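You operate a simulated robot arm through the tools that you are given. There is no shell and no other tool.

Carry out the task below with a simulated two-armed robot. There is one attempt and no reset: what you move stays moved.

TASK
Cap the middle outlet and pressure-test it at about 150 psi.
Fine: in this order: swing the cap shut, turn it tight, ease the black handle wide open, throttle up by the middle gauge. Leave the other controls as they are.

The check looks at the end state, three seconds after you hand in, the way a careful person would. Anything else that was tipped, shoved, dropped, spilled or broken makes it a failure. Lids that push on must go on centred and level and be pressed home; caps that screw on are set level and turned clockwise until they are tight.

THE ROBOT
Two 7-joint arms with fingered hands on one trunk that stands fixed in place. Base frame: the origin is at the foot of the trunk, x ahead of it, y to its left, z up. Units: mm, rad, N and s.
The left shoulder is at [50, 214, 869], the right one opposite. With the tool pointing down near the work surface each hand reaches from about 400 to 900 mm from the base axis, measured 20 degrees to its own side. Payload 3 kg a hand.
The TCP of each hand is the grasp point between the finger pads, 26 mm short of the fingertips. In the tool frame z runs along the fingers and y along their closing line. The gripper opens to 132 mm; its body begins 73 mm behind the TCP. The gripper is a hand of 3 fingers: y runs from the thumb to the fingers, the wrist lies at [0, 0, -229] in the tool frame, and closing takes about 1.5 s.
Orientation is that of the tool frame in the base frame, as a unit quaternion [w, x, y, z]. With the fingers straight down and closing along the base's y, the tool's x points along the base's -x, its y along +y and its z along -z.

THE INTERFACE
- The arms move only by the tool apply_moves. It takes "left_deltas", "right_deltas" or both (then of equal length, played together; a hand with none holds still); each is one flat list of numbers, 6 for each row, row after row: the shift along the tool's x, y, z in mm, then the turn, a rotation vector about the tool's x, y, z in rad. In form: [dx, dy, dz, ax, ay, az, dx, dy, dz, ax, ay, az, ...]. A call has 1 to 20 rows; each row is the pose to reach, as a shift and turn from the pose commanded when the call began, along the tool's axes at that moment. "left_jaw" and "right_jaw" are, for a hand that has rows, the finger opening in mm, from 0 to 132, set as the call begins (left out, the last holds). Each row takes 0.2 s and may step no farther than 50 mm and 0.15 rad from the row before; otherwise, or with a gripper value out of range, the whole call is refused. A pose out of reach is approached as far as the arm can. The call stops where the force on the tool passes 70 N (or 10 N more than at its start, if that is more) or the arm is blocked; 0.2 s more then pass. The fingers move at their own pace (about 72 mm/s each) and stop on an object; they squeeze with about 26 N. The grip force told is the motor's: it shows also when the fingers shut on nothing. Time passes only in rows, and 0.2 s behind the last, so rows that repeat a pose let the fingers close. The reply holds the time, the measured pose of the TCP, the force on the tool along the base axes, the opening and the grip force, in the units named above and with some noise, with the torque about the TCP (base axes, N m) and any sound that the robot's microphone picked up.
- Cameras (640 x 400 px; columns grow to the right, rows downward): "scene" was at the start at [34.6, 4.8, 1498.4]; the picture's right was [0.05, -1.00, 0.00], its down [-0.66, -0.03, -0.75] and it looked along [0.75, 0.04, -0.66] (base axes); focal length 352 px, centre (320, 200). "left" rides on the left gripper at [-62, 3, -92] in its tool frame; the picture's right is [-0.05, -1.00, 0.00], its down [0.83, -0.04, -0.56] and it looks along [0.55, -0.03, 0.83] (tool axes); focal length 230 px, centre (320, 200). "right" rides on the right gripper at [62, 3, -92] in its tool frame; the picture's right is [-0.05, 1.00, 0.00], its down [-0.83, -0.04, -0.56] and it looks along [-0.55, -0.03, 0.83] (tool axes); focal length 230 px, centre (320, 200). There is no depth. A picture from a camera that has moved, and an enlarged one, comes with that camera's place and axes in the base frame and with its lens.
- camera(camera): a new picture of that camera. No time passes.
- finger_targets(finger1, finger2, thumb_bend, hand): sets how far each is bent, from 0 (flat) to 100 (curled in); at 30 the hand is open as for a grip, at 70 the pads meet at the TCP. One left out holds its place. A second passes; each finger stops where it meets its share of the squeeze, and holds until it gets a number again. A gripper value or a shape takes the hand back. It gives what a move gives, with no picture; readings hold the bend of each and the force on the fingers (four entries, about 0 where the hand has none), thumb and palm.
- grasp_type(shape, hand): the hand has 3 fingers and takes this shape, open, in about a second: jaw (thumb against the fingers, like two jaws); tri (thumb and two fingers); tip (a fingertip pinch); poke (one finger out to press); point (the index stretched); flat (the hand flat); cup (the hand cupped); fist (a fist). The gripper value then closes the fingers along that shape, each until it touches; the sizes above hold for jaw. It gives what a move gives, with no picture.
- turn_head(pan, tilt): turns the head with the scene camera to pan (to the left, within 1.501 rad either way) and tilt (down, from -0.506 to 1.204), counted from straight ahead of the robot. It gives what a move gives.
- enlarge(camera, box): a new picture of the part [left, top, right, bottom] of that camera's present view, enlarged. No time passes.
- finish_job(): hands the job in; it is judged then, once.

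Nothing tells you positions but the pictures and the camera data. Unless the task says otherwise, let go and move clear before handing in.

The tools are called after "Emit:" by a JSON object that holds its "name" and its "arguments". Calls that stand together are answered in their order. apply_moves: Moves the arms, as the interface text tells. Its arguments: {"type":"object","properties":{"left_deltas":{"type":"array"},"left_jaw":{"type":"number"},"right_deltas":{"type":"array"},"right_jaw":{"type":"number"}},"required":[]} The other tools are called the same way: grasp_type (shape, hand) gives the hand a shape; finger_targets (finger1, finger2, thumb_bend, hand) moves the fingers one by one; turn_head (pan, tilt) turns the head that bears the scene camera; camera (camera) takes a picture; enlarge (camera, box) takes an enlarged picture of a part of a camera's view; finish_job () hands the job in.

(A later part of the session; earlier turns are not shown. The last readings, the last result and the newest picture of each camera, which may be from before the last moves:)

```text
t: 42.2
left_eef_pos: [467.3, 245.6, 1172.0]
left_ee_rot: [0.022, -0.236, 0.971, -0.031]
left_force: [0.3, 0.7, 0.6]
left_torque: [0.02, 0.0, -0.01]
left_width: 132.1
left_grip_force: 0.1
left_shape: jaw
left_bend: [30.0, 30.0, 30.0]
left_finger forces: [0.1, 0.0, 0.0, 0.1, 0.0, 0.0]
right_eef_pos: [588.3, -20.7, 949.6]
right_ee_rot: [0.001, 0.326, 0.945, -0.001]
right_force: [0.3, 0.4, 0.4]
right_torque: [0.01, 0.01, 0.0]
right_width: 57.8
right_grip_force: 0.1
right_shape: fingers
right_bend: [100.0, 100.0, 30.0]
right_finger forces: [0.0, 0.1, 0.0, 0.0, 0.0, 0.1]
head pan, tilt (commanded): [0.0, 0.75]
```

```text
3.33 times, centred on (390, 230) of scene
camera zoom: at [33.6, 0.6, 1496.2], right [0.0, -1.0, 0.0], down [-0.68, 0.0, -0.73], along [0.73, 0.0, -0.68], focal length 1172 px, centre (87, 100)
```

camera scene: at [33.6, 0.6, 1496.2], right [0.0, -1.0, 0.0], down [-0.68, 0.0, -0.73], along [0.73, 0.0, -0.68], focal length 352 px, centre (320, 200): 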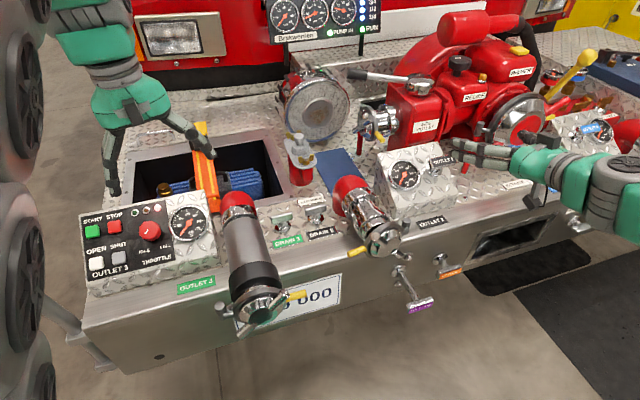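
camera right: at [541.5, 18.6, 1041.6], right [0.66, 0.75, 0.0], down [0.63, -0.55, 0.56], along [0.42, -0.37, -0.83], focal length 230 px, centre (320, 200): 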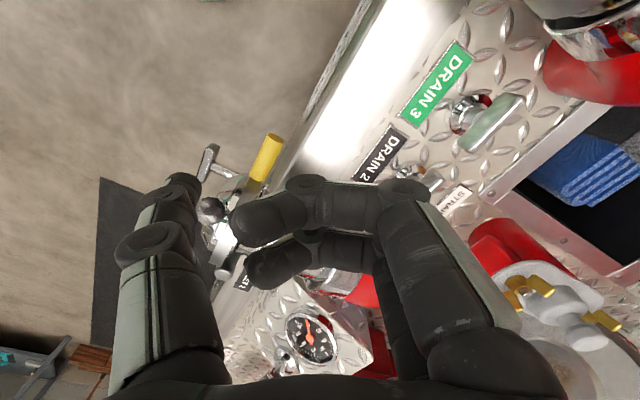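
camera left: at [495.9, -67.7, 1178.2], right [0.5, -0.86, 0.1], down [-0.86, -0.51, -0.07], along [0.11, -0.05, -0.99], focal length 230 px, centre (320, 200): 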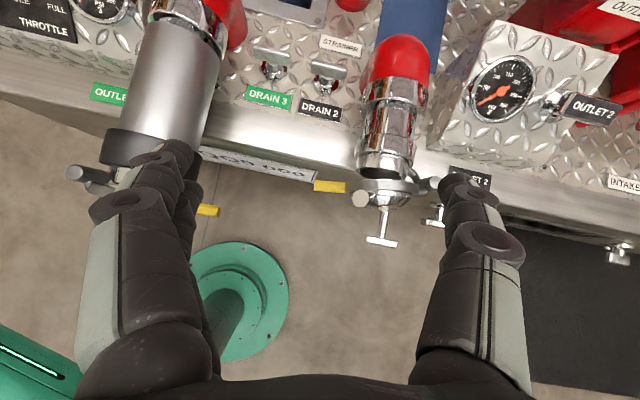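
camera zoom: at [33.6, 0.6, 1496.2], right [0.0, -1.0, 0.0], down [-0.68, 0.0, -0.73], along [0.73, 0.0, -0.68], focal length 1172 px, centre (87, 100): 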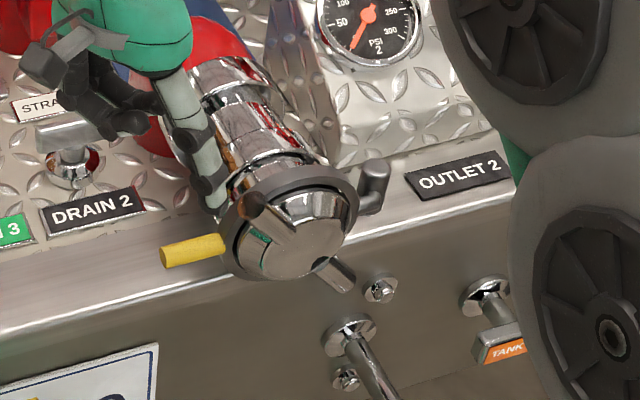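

I see the lug end just inside the thumb's path. I'll shift the thumb slightly toward the robot so its face squarely backs the lug, then lower it.

Emit:
{"name": "apply_moves", "arguments": {"right_deltas": [0, -12, 0, 0, 0, 0, 0, -12, 26, 0, 0, 0, 0, -12, 52, 0, 0, 0]}}

Emit:
{"name": "camera", "arguments": {"camera": "right"}}

Emit:
{"name": "enlarge", "arguments": {"camera": "scene", "box": [320, 170, 460, 290]}}

```text
t: 43.0
left_eef_pos: [468.7, 245.4, 1172.1]
left_ee_rot: [0.022, -0.236, 0.971, -0.03]
left_force: [-0.7, 0.0, 0.4]
left_torque: [-0.01, 0.01, 0.0]
left_width: 131.7
left_grip_force: 0.0
left_shape: jaw
left_bend: [30.0, 30.0, 30.0]
left_finger forces: [0.0, 0.1, 0.1, 0.0, 0.0, 0.0]
right_eef_pos: [580.7, -28.1, 896.0]
right_ee_rot: [0.001, 0.326, 0.945, -0.002]
right_force: [-0.2, -0.4, -0.3]
right_torque: [0.03, 0.01, 0.01]
right_width: 57.8
right_grip_force: 0.2
right_shape: fingers
right_bend: [100.0, 100.0, 30.0]
right_finger forces: [0.0, 0.1, 0.1, 0.1, 0.0, 0.0]
head pan, tilt (commanded): [0.0, 0.75]
```

```text
taken
camera right: at [534.1, 11.9, 987.3], right [0.66, 0.75, 0.0], down [0.63, -0.55, 0.56], along [0.42, -0.37, -0.83], focal length 230 px, centre (320, 200)
```

right: 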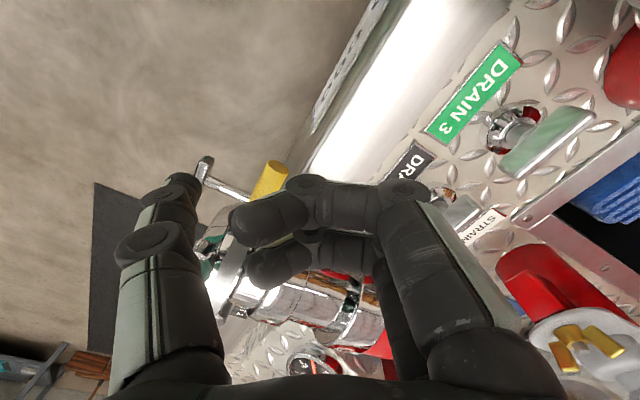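

```text
3.33 times, centred on (390, 230) of scene
camera zoom: at [33.6, 0.6, 1496.2], right [0.0, -1.0, 0.0], down [-0.68, 0.0, -0.73], along [0.73, 0.0, -0.68], focal length 1172 px, centre (87, 100)
```

zoom: 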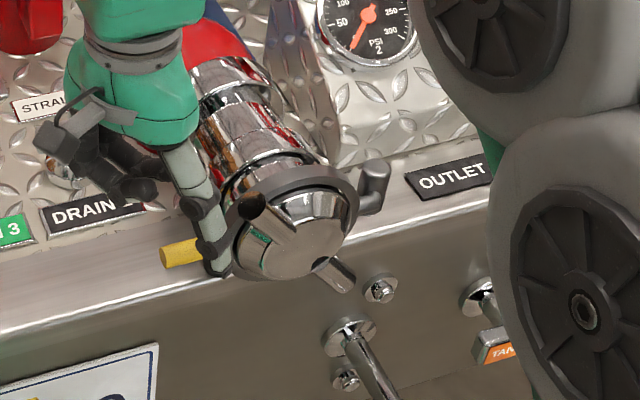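

The thumb stands just left of the lug. I'll close the small gap and push right in small steps.

Emit:
{"name": "apply_moves", "arguments": {"right_deltas": [-7, 0, 0, 0, 0, 0, -14, 0, 0, 0, 0, 0, -20.5, -4.6, 0, 0, 0, 0, -27.1, -9.2, 0, 0, 0, 0]}}

Emit:
{"name": "camera", "arguments": {"camera": "right"}}

Emit:
{"name": "enlarge", "arguments": {"camera": "scene", "box": [320, 170, 460, 290]}}

```text
t: 44.0
left_eef_pos: [468.0, 245.3, 1171.4]
left_ee_rot: [0.022, -0.236, 0.971, -0.031]
left_force: [0.5, 0.6, -0.3]
left_torque: [0.01, 0.0, 0.03]
left_width: 132.0
left_grip_force: 0.0
left_shape: jaw
left_bend: [30.0, 30.0, 30.0]
left_finger forces: [0.0, 0.0, 0.0, 0.0, 0.1, 0.0]
right_eef_pos: [596.8, -53.8, 899.0]
right_ee_rot: [0.001, 0.328, 0.945, -0.001]
right_force: [-5.6, 5.6, 5.4]
right_torque: [-0.41, 0.14, -0.54]
right_width: 58.2
right_grip_force: 3.6
right_shape: fingers
right_bend: [100.0, 100.0, 30.0]
right_finger forces: [0.1, 0.0, 0.0, 0.0, 8.0, 0.1]
head pan, tilt (commanded): [0.0, 0.75]
```

```text
taken
camera right: at [551.1, -13.4, 989.5], right [0.66, 0.75, 0.0], down [0.62, -0.55, 0.56], along [0.42, -0.37, -0.83], focal length 230 px, centre (320, 200)
```

right: 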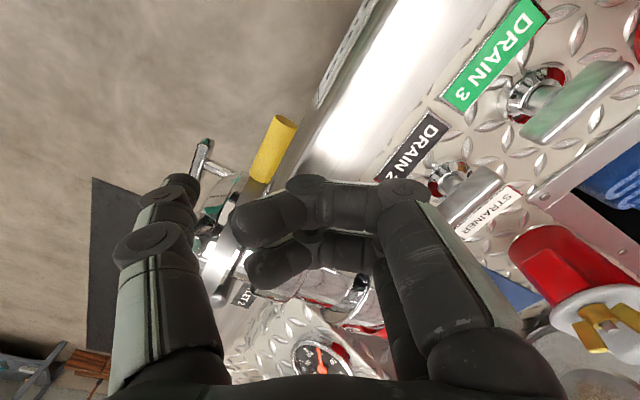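

```text
3.33 times, centred on (390, 230) of scene
camera zoom: at [33.4, 0.7, 1496.2], right [0.0, -1.0, 0.0], down [-0.68, 0.0, -0.73], along [0.73, 0.0, -0.68], focal length 1172 px, centre (87, 100)
```

zoom: 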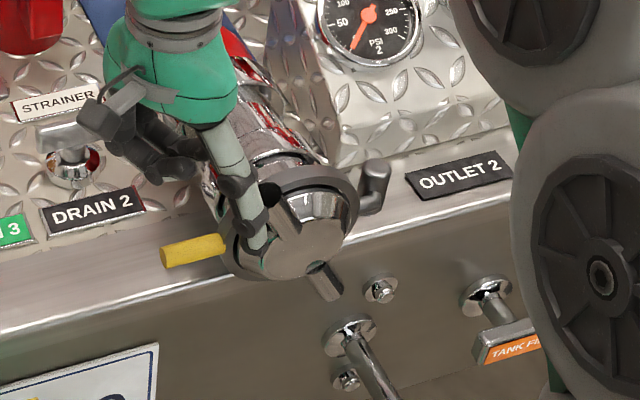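

The lug is turning clockwise and the cap stays shut. I'll continue, lifting slightly to follow the lug tip over the top of the dome.

Emit:
{"name": "apply_moves", "arguments": {"right_deltas": [-7.4, -5.2, -8, 0, 0, 0, -14.7, -10.3, -14, 0, 0, 0, -22.1, -15.5, -18, 0, 0, 0]}}

Emit:
{"name": "camera", "arguments": {"camera": "right"}}

Emit:
{"name": "enlarge", "arguments": {"camera": "scene", "box": [320, 170, 460, 290]}}

```text
t: 44.8
left_eef_pos: [468.8, 245.2, 1171.3]
left_ee_rot: [0.023, -0.236, 0.971, -0.03]
left_force: [-0.9, -0.8, 0.2]
left_torque: [0.01, 0.01, 0.0]
left_width: 132.0
left_grip_force: 0.0
left_shape: jaw
left_bend: [30.0, 30.0, 30.0]
left_finger forces: [0.1, 0.0, 0.0, 0.0, 0.1, 0.1]
right_eef_pos: [605.8, -80.3, 916.0]
right_ee_rot: [0.001, 0.327, 0.945, -0.001]
right_force: [-2.6, 1.4, -1.2]
right_torque: [0.06, -0.06, -0.21]
right_width: 57.3
right_grip_force: 1.3
right_shape: fingers
right_bend: [100.0, 100.0, 30.0]
right_finger forces: [0.1, 0.0, 0.0, 0.1, 2.6, 0.0]
head pan, tilt (commanded): [0.0, 0.75]
```

```text
taken
camera right: at [559.3, -39.7, 1007.3], right [0.66, 0.75, 0.0], down [0.63, -0.55, 0.56], along [0.42, -0.37, -0.83], focal length 230 px, centre (320, 200)
```

right: 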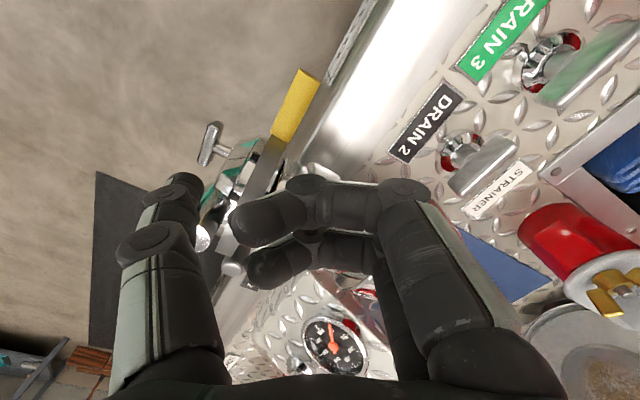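

```text
3.33 times, centred on (390, 230) of scene
camera zoom: at [33.6, 0.6, 1496.2], right [0.0, -1.0, 0.0], down [-0.68, 0.0, -0.73], along [0.73, 0.0, -0.68], focal length 1172 px, centre (87, 100)
```

zoom: 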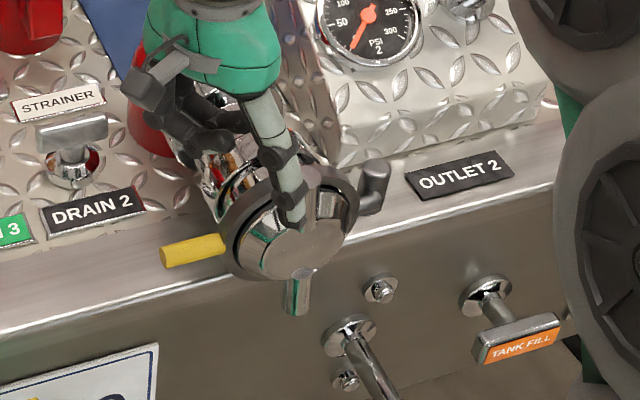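

Lugs are now nearly vertical and the cap is still shut. I'll carry the lug on over the top toward the right.

Emit:
{"name": "apply_moves", "arguments": {"right_deltas": [-7.4, -5.2, -5, 0, 0, 0, -14.7, -10.3, -6, 0, 0, 0, -22.1, -15.5, -3, 0, 0, 0]}}

Emit:
{"name": "camera", "arguments": {"camera": "right"}}

Emit:
{"name": "enlarge", "arguments": {"camera": "scene", "box": [320, 170, 460, 290]}}

```text
t: 45.6
left_eef_pos: [468.0, 244.9, 1171.3]
left_ee_rot: [0.023, -0.235, 0.971, -0.03]
left_force: [0.3, 0.0, 0.2]
left_torque: [-0.01, 0.02, -0.01]
left_width: 131.9
left_grip_force: 0.1
left_shape: jaw
left_bend: [30.0, 30.0, 30.0]
left_finger forces: [0.0, 0.1, 0.1, 0.0, 0.1, 0.0]
right_eef_pos: [611.9, -105.9, 920.3]
right_ee_rot: [0.0, 0.328, 0.945, 0.0]
right_force: [-3.6, 1.9, 1.4]
right_torque: [-0.09, 0.12, -0.26]
right_width: 57.9
right_grip_force: 1.4
right_shape: fingers
right_bend: [100.0, 100.0, 30.0]
right_finger forces: [0.0, 0.1, 0.0, 0.0, 3.5, 0.0]
head pan, tilt (commanded): [0.0, 0.75]
```

```text
taken
camera right: at [565.8, -65.6, 1011.0], right [0.66, 0.75, 0.0], down [0.63, -0.55, 0.56], along [0.42, -0.37, -0.83], focal length 230 px, centre (320, 200)
```

right: 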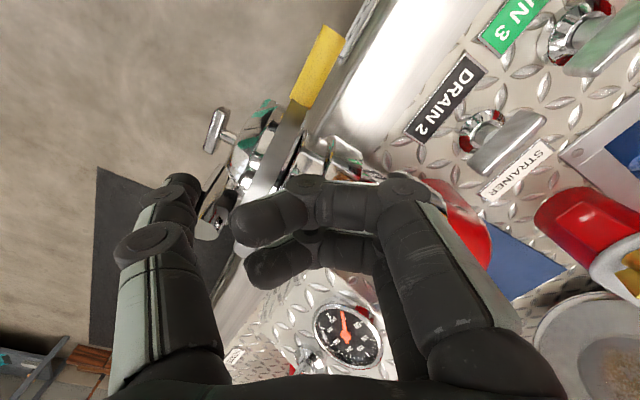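

```text
3.33 times, centred on (390, 230) of scene
camera zoom: at [33.5, 0.6, 1496.2], right [0.0, -1.0, 0.0], down [-0.68, 0.0, -0.73], along [0.73, 0.0, -0.68], focal length 1172 px, centre (87, 100)
```

zoom: 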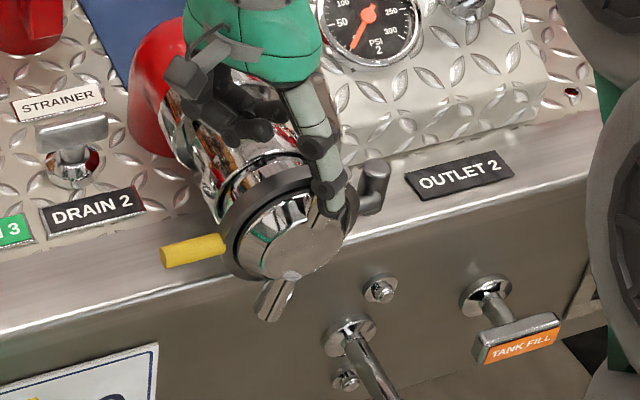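

Still turning easily at about 4 N. I'll follow the lug down the right side.

Emit:
{"name": "apply_moves", "arguments": {"right_deltas": [-7.4, -5.2, 4, 0, 0, 0, -13.9, -9.7, 11, 0, 0, 0, -18.8, -13.2, 18, 0, 0, 0]}}

Emit:
{"name": "camera", "arguments": {"camera": "right"}}

Emit:
{"name": "enlarge", "arguments": {"camera": "scene", "box": [320, 170, 460, 290]}}

```text
t: 46.4
left_eef_pos: [467.7, 244.7, 1171.3]
left_ee_rot: [0.022, -0.236, 0.971, -0.03]
left_force: [-0.3, 0.4, -1.1]
left_torque: [0.0, 0.0, 0.03]
left_width: 132.2
left_grip_force: 0.0
left_shape: jaw
left_bend: [30.0, 30.0, 30.0]
left_finger forces: [0.0, 0.0, 0.1, 0.0, 0.0, 0.0]
right_eef_pos: [618.0, -128.1, 902.5]
right_ee_rot: [0.002, 0.327, 0.945, -0.002]
right_force: [-3.3, -0.9, 3.4]
right_torque: [-0.25, 0.17, -0.21]
right_width: 59.3
right_grip_force: 2.3
right_shape: fingers
right_bend: [100.0, 100.0, 28.0]
right_finger forces: [0.0, 0.0, 0.1, 0.0, 4.4, 0.1]
head pan, tilt (commanded): [0.0, 0.75]
```

```text
taken
camera right: at [572.7, -87.7, 993.5], right [0.66, 0.75, 0.0], down [0.62, -0.55, 0.56], along [0.42, -0.37, -0.83], focal length 230 px, centre (320, 200)
```

right: 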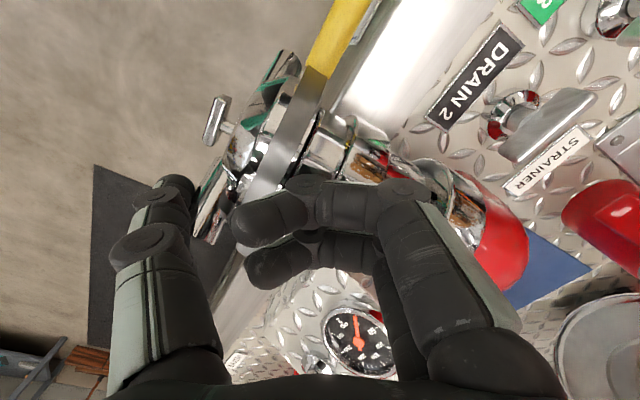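

```text
3.33 times, centred on (390, 230) of scene
camera zoom: at [33.5, 0.6, 1496.2], right [0.0, -1.0, 0.0], down [-0.68, 0.0, -0.73], along [0.73, 0.0, -0.68], focal length 1172 px, centre (87, 100)
```

zoom: 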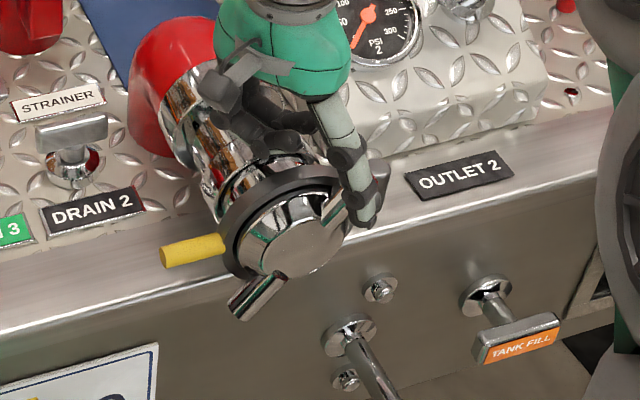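

The lugs have turned about 90° and it still moves freely, so it needs more. To press the lug further down on the right I'll lift slightly and swing the hand's yaw around the thumb so the hand body hangs beside the pipe instead of over it.

Emit:
{"name": "apply_moves", "arguments": {"right_deltas": [0, 0, -18, 0, 0, 0, -10.1, -0.7, -18, 0, 0, 0.135, -20, -2.7, -18, 0, 0, 0.27, -29.6, -6.1, -18, 0, 0, 0.405, -38.6, -10.7, -18, 0, 0, 0.54, -46.9, -16.5, -18, 0, 0, 0.675, -54.3, -23.3, -18, 0, 0, 0.81, -60.8, -31.1, -18, 0, 0, 0.945, -66.1, -39.6, -18, 0, 0, 1.08]}}

Emit:
{"name": "camera", "arguments": {"camera": "right"}}

Emit:
{"name": "enlarge", "arguments": {"camera": "scene", "box": [320, 150, 480, 290]}}

```text
t: 48.4
left_eef_pos: [468.6, 245.7, 1171.7]
left_ee_rot: [0.023, -0.236, 0.971, -0.031]
left_force: [0.3, 0.6, -0.7]
left_torque: [-0.01, 0.01, 0.0]
left_width: 132.0
left_grip_force: 0.1
left_shape: jaw
left_bend: [30.0, 30.0, 30.0]
left_finger forces: [0.0, 0.0, 0.0, 0.0, 0.0, 0.0]
right_eef_pos: [647.0, -200.0, 918.4]
right_ee_rot: [0.001, 0.767, 0.642, 0.0]
right_force: [0.4, -0.1, -0.4]
right_torque: [0.02, -0.01, -0.01]
right_width: 58.0
right_grip_force: 0.2
right_shape: fingers
right_bend: [100.0, 100.0, 30.0]
right_finger forces: [0.1, 0.0, 0.0, 0.0, 0.3, 0.1]
head pan, tilt (commanded): [0.0, 0.75]
```

```text
taken
camera right: at [660.5, -139.6, 1010.7], right [0.97, -0.23, 0.0], down [-0.19, -0.81, 0.56], along [-0.13, -0.54, -0.83], focal length 230 px, centre (320, 200)
```

right: 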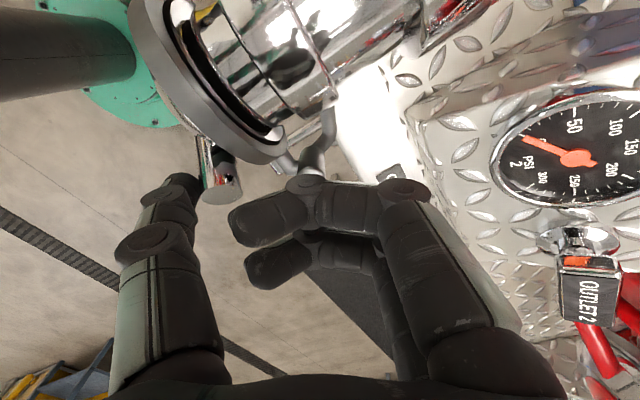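

```text
2.86 times, centred on (400, 220) of scene
camera zoom: at [33.6, 0.6, 1496.2], right [0.0, -1.0, 0.0], down [-0.68, 0.0, -0.73], along [0.73, 0.0, -0.68], focal length 1004 px, centre (91, 143)
```

zoom: 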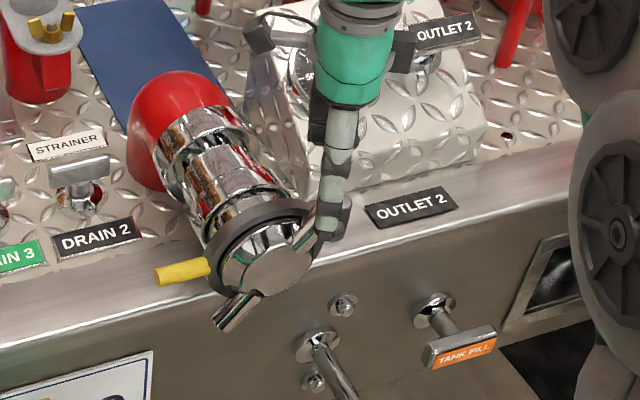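

The thumb had slid round to the front of the lug rather than behind it. I'll swing the yaw back and reposition the thumb on the trailing (left/upper) side of the lug, tucked closer in.

Emit:
{"name": "apply_moves", "arguments": {"right_deltas": [10.8, -5.7, -8, 0, 0, -0.135, 21.7, -11.4, -12, 0, 0, -0.27, 32.5, -17, -12, 0, 0, -0.405, 43.4, -22.8, -12, 0, 0, -0.54, 54.2, -28.4, -12, 0, 0, -0.675, 65, -34, -12, 0, 0, -0.81, 75.9, -39.8, -8, 0, 0, -0.945, 86.7, -45.5, -4, 0, 0, -1.08]}}

Emit:
{"name": "camera", "arguments": {"camera": "right"}}

Emit:
{"name": "enlarge", "arguments": {"camera": "scene", "box": [330, 170, 450, 280]}}

```text
t: 50.2
left_eef_pos: [468.3, 245.0, 1170.0]
left_ee_rot: [0.022, -0.235, 0.971, -0.03]
left_force: [-0.2, 0.0, 0.1]
left_torque: [-0.01, -0.01, 0.0]
left_width: 131.8
left_grip_force: 0.0
left_shape: jaw
left_bend: [30.0, 30.0, 30.0]
left_finger forces: [0.1, 0.1, 0.0, 0.0, 0.0, 0.1]
right_eef_pos: [615.6, -106.9, 925.4]
right_ee_rot: [0.001, 0.327, 0.945, -0.001]
right_force: [0.5, 0.6, -0.9]
right_torque: [-0.02, 0.03, 0.01]
right_width: 57.9
right_grip_force: 0.0
right_shape: fingers
right_bend: [100.0, 100.0, 30.0]
right_finger forces: [0.0, 0.0, 0.0, 0.1, 0.1, 0.1]
head pan, tilt (commanded): [0.0, 0.75]
```

```text
taken
camera right: at [570.2, -66.2, 1016.1], right [0.66, 0.75, 0.0], down [0.63, -0.55, 0.56], along [0.42, -0.37, -0.83], focal length 230 px, centre (320, 200)
```

right: 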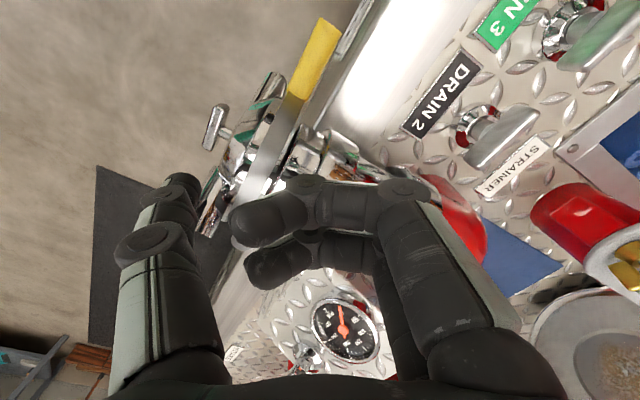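

```text
3.64 times, centred on (390, 225) of scene
camera zoom: at [33.6, 0.6, 1496.2], right [0.0, -1.0, 0.0], down [-0.68, 0.0, -0.73], along [0.73, 0.0, -0.68], focal length 1278 px, centre (66, 109)
```

zoom: 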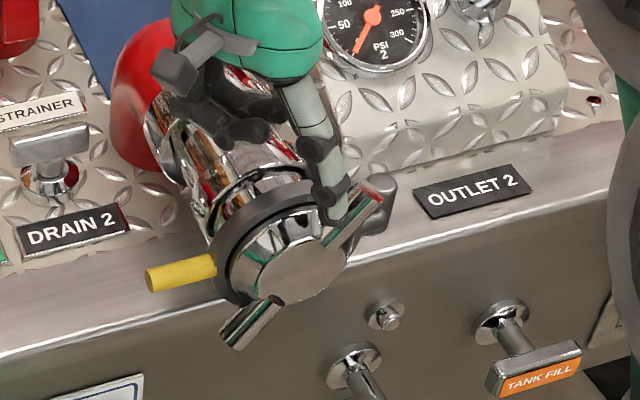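

The thumb now sits on the upper-left side of the lug (about 35° above horizontal on the right). I'll tuck it in and push right-and-down along the lug's path.

Emit:
{"name": "apply_moves", "arguments": {"right_deltas": [-10.4, 3.7, 10, 0, 0, 0, -16.2, -0.3, 19, 0, 0, 0, -21.1, -3.8, 27, 0, 0, 0, -24.3, -6.1, 33, 0, 0, 0]}}

Emit:
{"name": "camera", "arguments": {"camera": "right"}}

Emit:
{"name": "enlarge", "arguments": {"camera": "scene", "box": [330, 170, 450, 280]}}

```text
t: 51.0
left_eef_pos: [466.5, 245.8, 1171.8]
left_ee_rot: [0.022, -0.235, 0.971, -0.031]
left_force: [0.0, -0.2, -0.7]
left_torque: [0.0, 0.03, 0.02]
left_width: 132.1
left_grip_force: 0.0
left_shape: jaw
left_bend: [30.0, 30.0, 30.0]
left_finger forces: [0.0, 0.0, 0.0, 0.1, 0.0, 0.1]
right_eef_pos: [630.0, -115.3, 903.2]
right_ee_rot: [0.001, 0.33, 0.944, 0.003]
right_force: [-10.8, 20.0, 31.6]
right_torque: [-1.73, 1.68, -1.69]
right_width: 60.6
right_grip_force: 18.2
right_shape: fingers
right_bend: [100.0, 100.0, 28.0]
right_finger forces: [0.1, 0.0, 0.1, 0.0, 36.5, 0.1]
head pan, tilt (commanded): [0.0, 0.75]
stopped in row 4 (right hand): the force on the tool passed its limit at 83 N (the readings are from after the stop); the commanded pose is now the measured one
```

```text
taken
camera right: at [583.4, -75.3, 994.9], right [0.66, 0.75, 0.01], down [0.62, -0.55, 0.56], along [0.42, -0.36, -0.83], focal length 230 px, centre (320, 200)
```

right: 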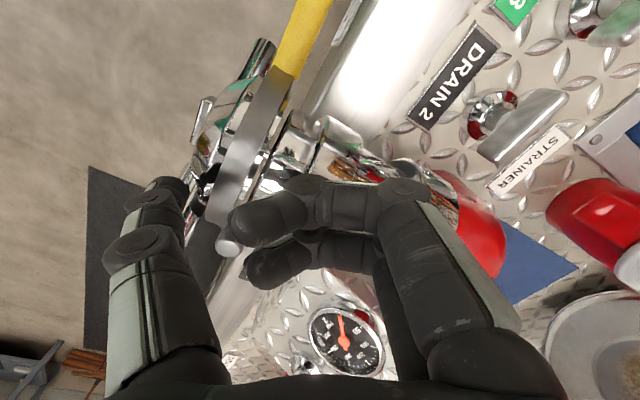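

```text
3.64 times, centred on (390, 225) of scene
camera zoom: at [33.1, 1.0, 1496.2], right [0.0, -1.0, 0.0], down [-0.68, 0.0, -0.73], along [0.73, 0.0, -0.68], focal length 1278 px, centre (66, 109)
```

zoom: 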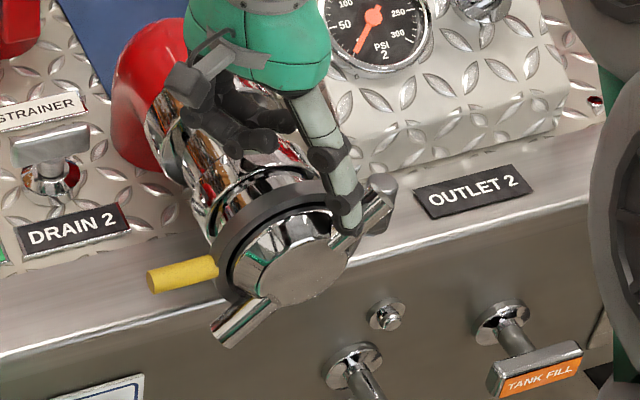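

The lug stopped hard after roughly 110° of turn, with over 80 N at the thumb, and the lugs now sit at the same upper-right/lower-left angle as outlet 3's tight cap. I'll ease off and push once more to confirm it no longer turns.

Emit:
{"name": "apply_moves", "arguments": {"right_deltas": [2, 1.5, -6, 0, 0, 0, 2, 1.5, -6, 0, 0, 0]}}

Emit:
{"name": "enlarge", "arguments": {"camera": "scene", "box": [350, 190, 450, 280]}}

Emit:
{"name": "apply_moves", "arguments": {"right_deltas": [-2, -1.5, 5, 0, 0, 0, -3, -2.2, 8, 0, 0, 0, -4, -3, 11, 0, 0, 0]}}

Emit:
{"name": "enlarge", "arguments": {"camera": "scene", "box": [350, 190, 450, 280]}}

```text
t: 51.6
left_eef_pos: [466.8, 245.1, 1171.3]
left_ee_rot: [0.022, -0.236, 0.971, -0.03]
left_force: [-0.5, -0.3, 0.8]
left_torque: [0.01, 0.02, 0.0]
left_width: 131.7
left_grip_force: 0.0
left_shape: jaw
left_bend: [30.0, 30.0, 30.0]
left_finger forces: [0.0, 0.0, 0.0, 0.0, 0.0, 0.0]
right_eef_pos: [628.4, -114.8, 907.1]
right_ee_rot: [0.001, 0.329, 0.944, 0.003]
right_force: [-9.0, 3.5, 1.5]
right_torque: [-0.05, 0.23, -0.71]
right_width: 59.6
right_grip_force: 3.5
right_shape: fingers
right_bend: [100.0, 100.0, 28.0]
right_finger forces: [0.0, 0.0, 0.0, 0.0, 7.2, 0.1]
head pan, tilt (commanded): [0.0, 0.75]
```

```text
4.44 times, centred on (400, 235) of scene
camera zoom: at [33.4, 0.6, 1496.2], right [0.0, -1.0, 0.0], down [-0.68, 0.0, -0.73], along [0.73, 0.0, -0.68], focal length 1562 px, centre (-36, 44)
```

zoom: 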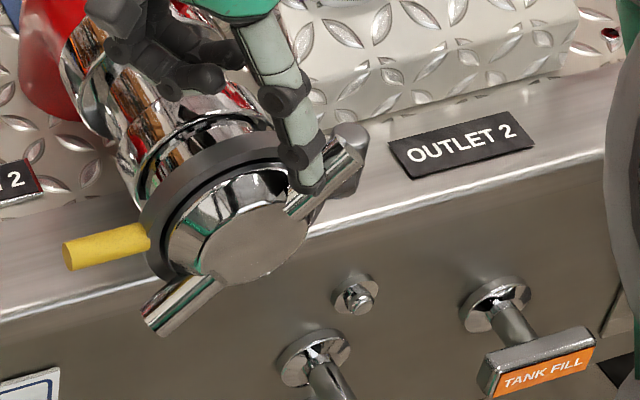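

```text
t: 52.3
left_eef_pos: [467.1, 245.8, 1171.4]
left_ee_rot: [0.021, -0.236, 0.971, -0.031]
left_force: [0.0, -0.4, -0.4]
left_torque: [-0.02, 0.02, -0.01]
left_width: 132.0
left_grip_force: 0.1
left_shape: jaw
left_bend: [30.0, 30.0, 30.0]
left_finger forces: [0.1, 0.1, 0.1, 0.0, 0.1, 0.1]
right_eef_pos: [629.3, -115.1, 902.0]
right_ee_rot: [0.003, 0.33, 0.944, 0.006]
right_force: [-12.2, 18.7, 30.7]
right_torque: [-1.83, 1.72, -1.73]
right_width: 62.1
right_grip_force: 17.3
right_shape: fingers
right_bend: [100.0, 100.0, 27.0]
right_finger forces: [0.0, 0.0, 0.0, 0.0, 35.2, 0.0]
head pan, tilt (commanded): [0.0, 0.75]
stopped in row 3 (right hand): the force on the tool passed its limit at 76 N (the readings are from after the stop); the commanded pose is now the measured one
```

```text
4.44 times, centred on (400, 235) of scene
camera zoom: at [33.1, 0.9, 1496.2], right [0.0, -1.0, 0.0], down [-0.68, 0.0, -0.73], along [0.73, 0.0, -0.68], focal length 1562 px, centre (-36, 44)
```

zoom: 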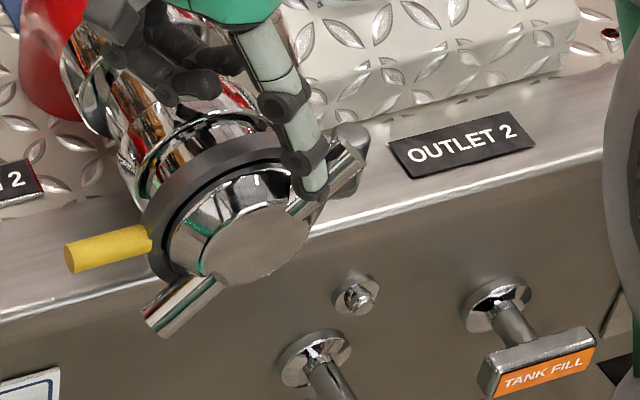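

It holds at 76 N, but I suspect the thumb may also be bearing on the dome. I'll lift and move outward to press straight down on the lug's tip alone, which is an unambiguous torque test.

Emit:
{"name": "apply_moves", "arguments": {"right_deltas": [1, 1, -8, 0, 0, 0, 0, 0, -18, 0, 0, 0, -8.2, -5.7, -18, 0, 0, 0, -16.4, -11.5, -18, 0, 0, 0]}}

Emit:
{"name": "enlarge", "arguments": {"camera": "scene", "box": [350, 190, 450, 280]}}

Emit:
{"name": "camera", "arguments": {"camera": "right"}}

```text
t: 53.3
left_eef_pos: [465.5, 246.9, 1171.9]
left_ee_rot: [0.022, -0.238, 0.971, -0.031]
left_force: [0.1, 0.1, -0.1]
left_torque: [0.02, -0.04, 0.0]
left_width: 131.8
left_grip_force: 0.1
left_shape: jaw
left_bend: [30.0, 30.0, 30.0]
left_finger forces: [0.1, 0.0, 0.0, 0.1, 0.0, 0.0]
right_eef_pos: [632.4, -130.3, 918.5]
right_ee_rot: [-0.001, 0.33, 0.944, 0.007]
right_force: [-44.6, 42.9, 17.7]
right_torque: [-0.2, 1.78, -5.06]
right_width: 58.9
right_grip_force: 31.6
right_shape: fingers
right_bend: [100.0, 100.0, 29.0]
right_finger forces: [0.0, 0.0, 0.1, 0.0, 63.0, 0.1]
head pan, tilt (commanded): [0.0, 0.75]
```

```text
4.44 times, centred on (400, 235) of scene
camera zoom: at [32.6, 1.4, 1496.2], right [0.0, -1.0, 0.0], down [-0.68, 0.0, -0.73], along [0.73, 0.0, -0.68], focal length 1562 px, centre (-36, 44)
```

zoom: 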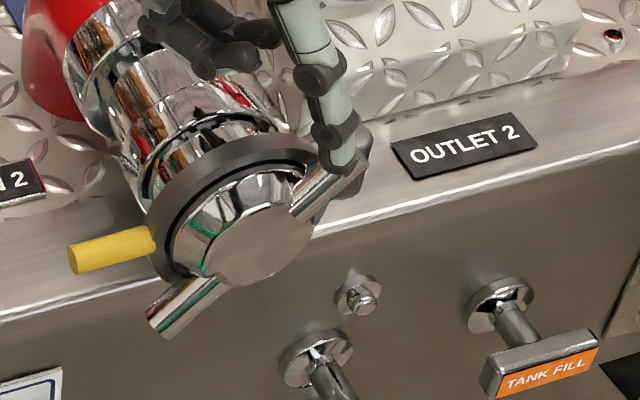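

```text
taken
camera right: at [587.0, -91.3, 1010.9], right [0.66, 0.75, 0.01], down [0.62, -0.56, 0.55], along [0.42, -0.36, -0.84], focal length 230 px, centre (320, 200)
```

right: 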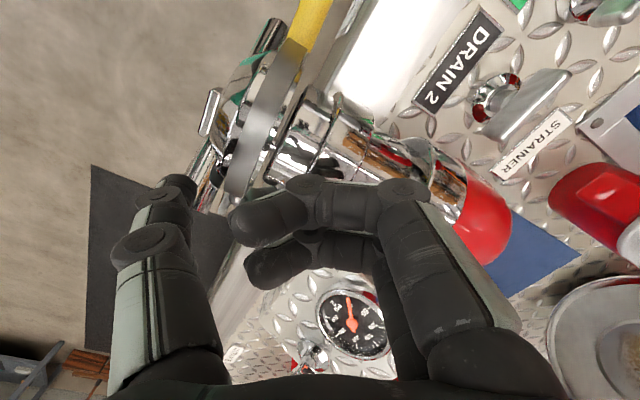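

With about 3 N·m on the lug it no longer budges, whereas it turned freely at 0.2 N·m before, so the cap is tight. I'll back the thumb off and rise clear.

Emit:
{"name": "apply_moves", "arguments": {"right_deltas": [8.2, 5.7, 0, 0, 0, 0, 16, 11, -10, 0, 0, 0, 16, 11, -50, 0, 0, 0, 16, 11, -95, 0, 0, 0, 16, 11, -120, 0, 0, 0]}}

Emit:
{"name": "enlarge", "arguments": {"camera": "scene", "box": [340, 180, 460, 280]}}

Emit:
{"name": "camera", "arguments": {"camera": "right"}}

```text
t: 54.5
left_eef_pos: [467.7, 245.0, 1172.0]
left_ee_rot: [0.022, -0.237, 0.971, -0.03]
left_force: [-0.2, -0.3, -0.3]
left_torque: [0.0, 0.01, 0.02]
left_width: 131.7
left_grip_force: 0.0
left_shape: jaw
left_bend: [30.0, 30.0, 30.0]
left_finger forces: [0.1, 0.1, 0.1, 0.0, 0.0, 0.1]
right_eef_pos: [630.4, -116.9, 1039.5]
right_ee_rot: [0.003, 0.328, 0.945, 0.005]
right_force: [-0.2, -0.6, -0.3]
right_torque: [0.01, -0.05, 0.03]
right_width: 57.9
right_grip_force: 0.0
right_shape: fingers
right_bend: [100.0, 100.0, 30.0]
right_finger forces: [0.1, 0.1, 0.1, 0.0, 0.1, 0.0]
head pan, tilt (commanded): [0.0, 0.75]
```

```text
4.00 times, centred on (400, 230) of scene
camera zoom: at [33.6, 0.6, 1496.2], right [0.0, -1.0, 0.0], down [-0.68, 0.0, -0.73], along [0.73, 0.0, -0.68], focal length 1406 px, centre (0, 80)
```

zoom: 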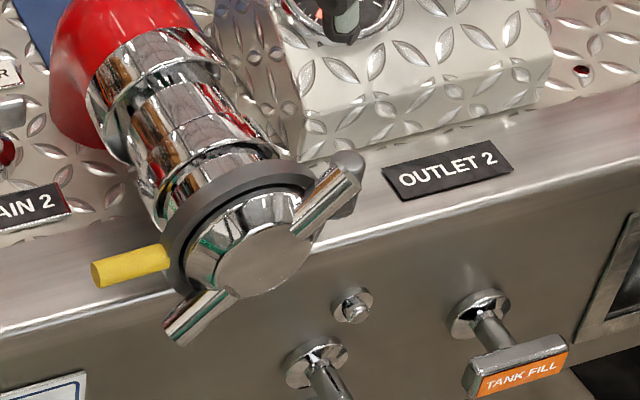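

```text
taken
camera right: at [583.7, -77.5, 1130.4], right [0.66, 0.75, 0.01], down [0.62, -0.55, 0.56], along [0.42, -0.36, -0.83], focal length 230 px, centre (320, 200)
```

right: 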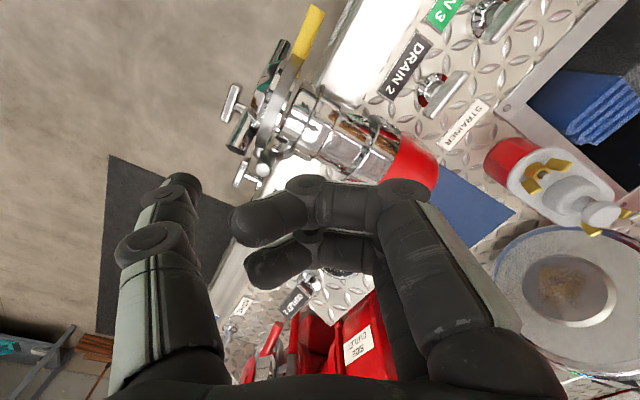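

The cap is shut, level and tight. Next is the black OUTLET 2 T-handle: its bar centre measures near (828,-345,903), about 76 mm long, with the stem leaning roughly 25° toward me. I'll open the right hand into jaw shape and move above it.

Emit:
{"name": "grasp_type", "arguments": {"shape": "jaw", "hand": "right"}}

Emit:
{"name": "apply_moves", "arguments": {"right_deltas": [-32.7, -12.4, 0, 0, 0, 0.118, -65.5, -24.8, 0, 0, 0, 0.235, -98, -37.2, 0, 0, 0, 0.353, -131, -49.6, 0, 0, 0, 0.47, -163.7, -62, 0, 0, 0, 0.588], "right_jaw": 90}}

Emit:
{"name": "apply_moves", "arguments": {"right_deltas": [-26.7, 7, 7, -0.109, 0, 0, -53.5, 14, 14, -0.218, 0, 0, -80, 21, 21, -0.327, 0, 0, -107, 28.3, 28, -0.436, 0, 0]}}

Emit:
{"name": "camera", "arguments": {"camera": "right"}}

Emit:
{"name": "camera", "arguments": {"camera": "scene"}}

```text
t: 55.4
left_eef_pos: [467.6, 245.2, 1170.1]
left_ee_rot: [0.022, -0.237, 0.971, -0.03]
left_force: [-0.1, 0.2, 0.6]
left_torque: [-0.01, -0.01, 0.01]
left_width: 132.1
left_grip_force: 0.0
left_shape: jaw
left_bend: [30.0, 30.0, 30.0]
left_finger forces: [0.1, 0.1, 0.1, 0.1, 0.0, 0.0]
right_eef_pos: [631.6, -115.9, 1038.4]
right_ee_rot: [0.002, 0.329, 0.944, 0.005]
right_force: [0.5, 0.4, 0.6]
right_torque: [0.0, 0.0, 0.02]
right_width: 131.9
right_grip_force: 0.0
right_shape: jaw
right_bend: [30.0, 30.0, 30.0]
right_finger forces: [0.0, 0.1, 0.0, 0.0, 0.1, 0.0]
head pan, tilt (commanded): [0.0, 0.75]
```

```text
t: 56.6
left_eef_pos: [468.5, 246.7, 1171.7]
left_ee_rot: [0.022, -0.235, 0.971, -0.031]
left_force: [0.2, -0.3, 0.2]
left_torque: [-0.01, 0.02, 0.0]
left_width: 131.9
left_grip_force: 0.0
left_shape: jaw
left_bend: [30.0, 30.0, 30.0]
left_finger forces: [0.0, 0.0, 0.0, 0.1, 0.0, 0.0]
right_eef_pos: [720.0, -268.0, 1038.4]
right_ee_rot: [0.002, 0.59, 0.807, 0.006]
right_force: [1.6, -0.3, 0.2]
right_torque: [0.0, 0.0, -0.02]
right_width: 90.4
right_grip_force: 0.1
right_shape: jaw
right_bend: [68.0, 68.0, 65.0]
right_finger forces: [0.0, 0.0, 0.0, 0.0, 0.0, 0.1]
head pan, tilt (commanded): [0.0, 0.75]
```

```text
t: 57.6
left_eef_pos: [466.9, 244.9, 1171.3]
left_ee_rot: [0.022, -0.236, 0.971, -0.031]
left_force: [0.0, 0.2, 0.8]
left_torque: [0.02, 0.02, -0.01]
left_width: 131.9
left_grip_force: 0.0
left_shape: jaw
left_bend: [30.0, 30.0, 30.0]
left_finger forces: [0.1, 0.0, 0.1, 0.1, 0.1, 0.0]
right_eef_pos: [782.1, -361.3, 1010.2]
right_ee_rot: [0.128, 0.574, 0.788, 0.181]
right_force: [0.5, -0.6, 1.9]
right_torque: [-0.01, -0.02, 0.0]
right_width: 90.3
right_grip_force: 0.1
right_shape: jaw
right_bend: [68.0, 68.0, 65.0]
right_finger forces: [0.1, 0.0, 0.0, 0.0, 0.0, 0.0]
head pan, tilt (commanded): [0.0, 0.75]
```

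```text
taken
camera right: at [727.2, -316.0, 1093.5], right [0.87, 0.22, 0.43], down [-0.01, -0.88, 0.48], along [0.49, -0.42, -0.76], focal length 230 px, centre (320, 200)
```

right: 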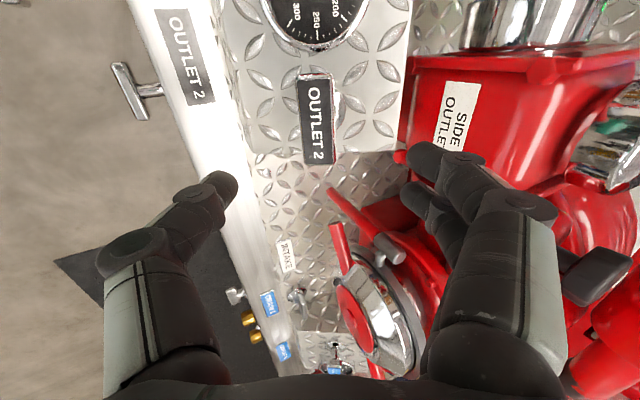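

```text
taken
camera scene: at [33.6, 0.6, 1496.2], right [0.0, -1.0, 0.0], down [-0.68, 0.0, -0.73], along [0.73, 0.0, -0.68], focal length 352 px, centre (320, 200)
```

scene: 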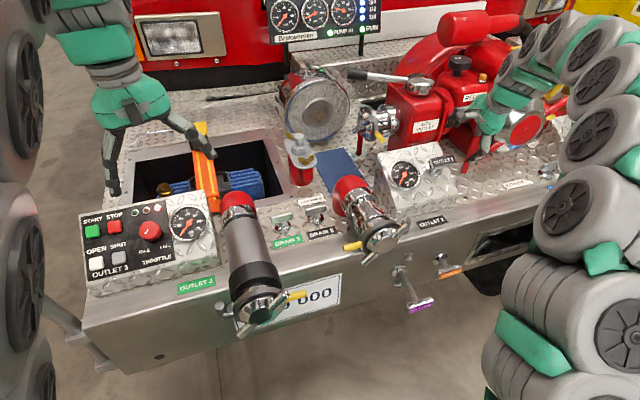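

The handle bar is right in line below the open hand. I'll advance partway along the stem direction and re-check alignment.

Emit:
{"name": "apply_moves", "arguments": {"right_deltas": [2, -1, 20, 0, 0, 0, 4, -2.5, 45, 0, 0, 0, 5, -3.5, 70, 0, 0, 0]}}

Emit:
{"name": "camera", "arguments": {"camera": "right"}}

Emit:
{"name": "enlarge", "arguments": {"camera": "scene", "box": [380, 110, 540, 220]}}

```text
t: 58.4
left_eef_pos: [468.7, 245.7, 1171.4]
left_ee_rot: [0.021, -0.236, 0.971, -0.03]
left_force: [-0.6, 0.1, -0.6]
left_torque: [0.01, 0.0, -0.02]
left_width: 131.8
left_grip_force: 0.1
left_shape: jaw
left_bend: [30.0, 30.0, 30.0]
left_finger forces: [0.0, 0.0, 0.0, 0.1, 0.1, 0.1]
right_eef_pos: [803.1, -349.5, 945.3]
right_ee_rot: [0.129, 0.574, 0.788, 0.181]
right_force: [-0.6, 0.6, -0.7]
right_torque: [-0.01, 0.03, -0.01]
right_width: 90.4
right_grip_force: 0.0
right_shape: jaw
right_bend: [68.0, 68.0, 65.0]
right_finger forces: [0.0, 0.1, 0.0, 0.0, 0.1, 0.0]
head pan, tilt (commanded): [0.0, 0.75]
```

```text
taken
camera right: at [750.3, -302.5, 1030.3], right [0.87, 0.23, 0.43], down [-0.01, -0.88, 0.48], along [0.49, -0.42, -0.76], focal length 230 px, centre (320, 200)
```

right: 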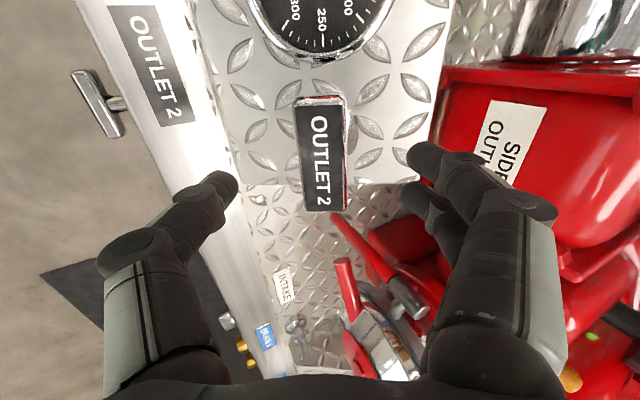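

```text
3.64 times, centred on (460, 165) of scene
camera zoom: at [33.6, 0.6, 1496.2], right [0.0, -1.0, 0.0], down [-0.68, 0.0, -0.73], along [0.73, 0.0, -0.68], focal length 1278 px, centre (-189, 327)
```

zoom: 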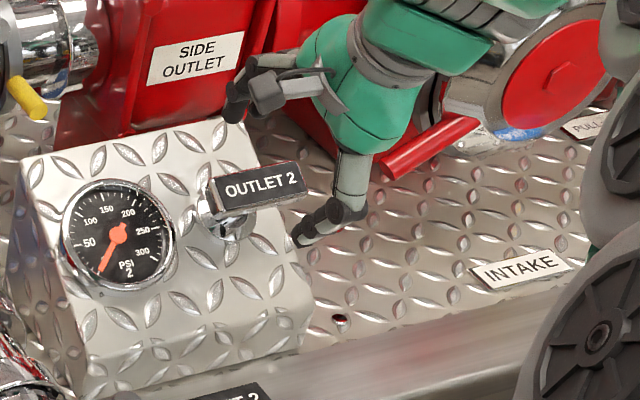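

The bar is well centred between thumb and fingers, about 51 mm ahead of the grasp point. I'll advance onto it.

Emit:
{"name": "apply_moves", "arguments": {"right_deltas": [1, 1, 18, 0, 0, 0, 1, 1, 36, 0, 0, 0, 1, 1, 53, 0, 0, 0]}}

Emit:
{"name": "camera", "arguments": {"camera": "right"}}

Emit:
{"name": "enlarge", "arguments": {"camera": "scene", "box": [380, 110, 540, 220]}}

```text
t: 59.2
left_eef_pos: [468.5, 244.7, 1172.2]
left_ee_rot: [0.022, -0.236, 0.971, -0.03]
left_force: [0.0, -0.5, 0.8]
left_torque: [-0.01, 0.0, -0.03]
left_width: 131.8
left_grip_force: 0.1
left_shape: jaw
left_bend: [30.0, 30.0, 30.0]
left_finger forces: [0.0, 0.0, 0.1, 0.0, 0.1, 0.0]
right_eef_pos: [825.0, -337.3, 897.1]
right_ee_rot: [0.129, 0.574, 0.788, 0.181]
right_force: [1.4, -0.7, 0.8]
right_torque: [0.04, 0.0, -0.03]
right_width: 90.6
right_grip_force: 0.0
right_shape: jaw
right_bend: [68.0, 68.0, 65.0]
right_finger forces: [0.0, 0.0, 0.0, 0.1, 0.0, 0.0]
head pan, tilt (commanded): [0.0, 0.75]
```

```text
taken
camera right: at [771.5, -292.1, 982.2], right [0.87, 0.23, 0.43], down [-0.01, -0.88, 0.48], along [0.49, -0.42, -0.77], focal length 230 px, centre (320, 200)
```

right: 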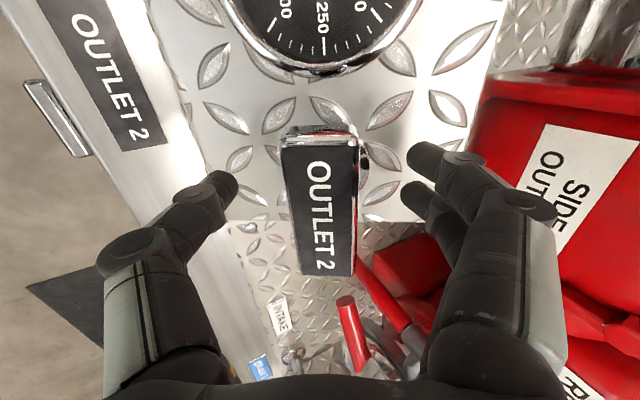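

```text
3.64 times, centred on (460, 165) of scene
camera zoom: at [33.6, 0.6, 1496.2], right [0.0, -1.0, 0.0], down [-0.68, 0.0, -0.73], along [0.73, 0.0, -0.68], focal length 1278 px, centre (-189, 327)
```

zoom: 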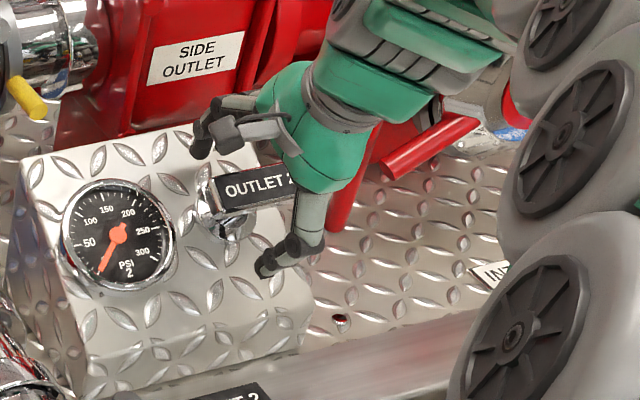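

The hand straddles the T-bar with its centre at the grasp point. I'll close the fingers on it and hold.

Emit:
{"name": "apply_moves", "arguments": {"right_deltas": [0, 0, 0, 0, 0, 0, 0, 0, 0, 0, 0, 0, 0, 0, 0, 0, 0, 0, 0, 0, 0, 0, 0, 0, 0, 0, 0, 0, 0, 0, 0, 0, 0, 0, 0, 0], "right_jaw": 10}}

Emit:
{"name": "camera", "arguments": {"camera": "right"}}

Emit:
{"name": "enlarge", "arguments": {"camera": "scene", "box": [380, 110, 540, 220]}}

```text
t: 60.6
left_eef_pos: [467.9, 244.8, 1172.0]
left_ee_rot: [0.022, -0.236, 0.971, -0.031]
left_force: [0.3, 0.3, 0.1]
left_torque: [-0.02, 0.02, -0.01]
left_width: 132.2
left_grip_force: 0.0
left_shape: jaw
left_bend: [30.0, 30.0, 30.0]
left_finger forces: [0.1, 0.0, 0.1, 0.0, 0.0, 0.0]
right_eef_pos: [825.5, -339.7, 897.6]
right_ee_rot: [0.128, 0.575, 0.788, 0.18]
right_force: [1.1, -1.0, -4.6]
right_torque: [-0.02, -0.29, -0.06]
right_width: 13.0
right_grip_force: 25.9
right_shape: jaw
right_bend: [72.0, 72.0, 73.0]
right_finger forces: [9.9, 13.9, 0.0, 0.0, 24.5, 0.0]
head pan, tilt (commanded): [0.0, 0.75]
```

```text
taken
camera right: at [771.5, -292.1, 982.1], right [0.87, 0.23, 0.43], down [-0.01, -0.88, 0.48], along [0.49, -0.42, -0.77], focal length 230 px, centre (320, 200)
```

right: 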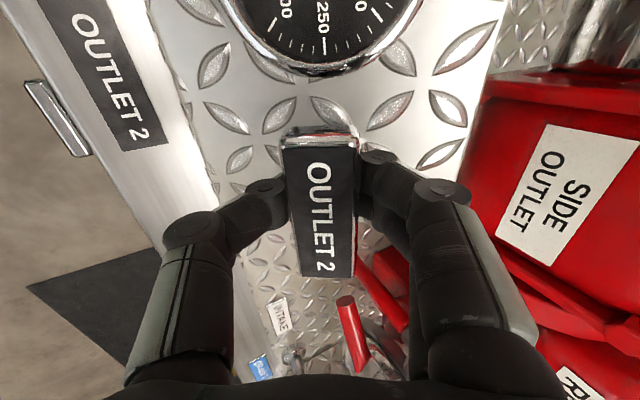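

```text
3.64 times, centred on (460, 165) of scene
camera zoom: at [33.7, 0.6, 1496.2], right [0.0, -1.0, 0.0], down [-0.68, 0.0, -0.73], along [0.73, 0.0, -0.68], focal length 1278 px, centre (-189, 327)
```

zoom: 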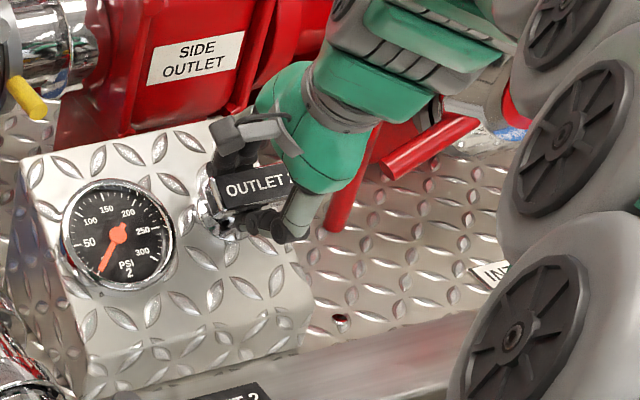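

The fingers have hooked under the T-bar around its stem (13 mm) with 26 N, a secure hold. Now I'll ease the handle out slowly along its stem.

Emit:
{"name": "apply_moves", "arguments": {"right_deltas": [0, 0, -3, 0, 0, 0, 0, 0, -6, 0, 0, 0, 0, 0, -9, 0, 0, 0, 0, 0, -12, 0, 0, 0, 0, 0, -15, 0, 0, 0, 0, 0, -18, 0, 0, 0, 0, 0, -21, 0, 0, 0, 0, 0, -24, 0, 0, 0]}}

Emit:
{"name": "camera", "arguments": {"camera": "right"}}

Emit:
{"name": "enlarge", "arguments": {"camera": "scene", "box": [380, 110, 540, 220]}}

```text
t: 62.4
left_eef_pos: [468.0, 244.5, 1171.5]
left_ee_rot: [0.023, -0.237, 0.971, -0.031]
left_force: [-0.8, 0.1, -0.7]
left_torque: [-0.03, 0.0, 0.0]
left_width: 131.7
left_grip_force: 0.1
left_shape: jaw
left_bend: [30.0, 30.0, 30.0]
left_finger forces: [0.1, 0.0, 0.0, 0.0, 0.0, 0.1]
right_eef_pos: [816.7, -341.8, 919.7]
right_ee_rot: [0.127, 0.574, 0.789, 0.179]
right_force: [-11.7, 3.6, -13.4]
right_torque: [0.04, -0.04, 0.01]
right_width: 13.3
right_grip_force: 25.5
right_shape: jaw
right_bend: [72.0, 72.0, 73.0]
right_finger forces: [11.2, 10.9, 0.0, 0.0, 30.7, 0.1]
head pan, tilt (commanded): [0.0, 0.75]
```

```text
taken
camera right: at [762.4, -295.6, 1003.5], right [0.87, 0.23, 0.43], down [-0.01, -0.88, 0.48], along [0.49, -0.42, -0.77], focal length 230 px, centre (320, 200)
```

right: 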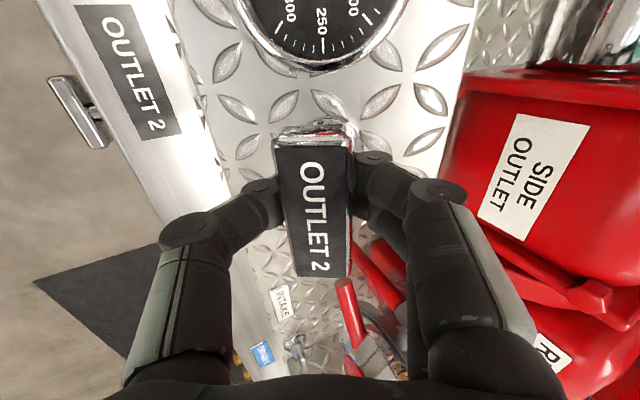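

```text
3.64 times, centred on (460, 165) of scene
camera zoom: at [33.6, 0.6, 1496.2], right [0.0, -1.0, 0.0], down [-0.68, 0.0, -0.73], along [0.73, 0.0, -0.68], focal length 1278 px, centre (-189, 327)
```

zoom: 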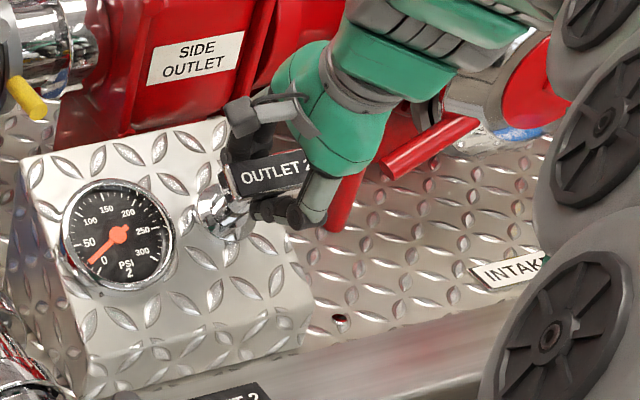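

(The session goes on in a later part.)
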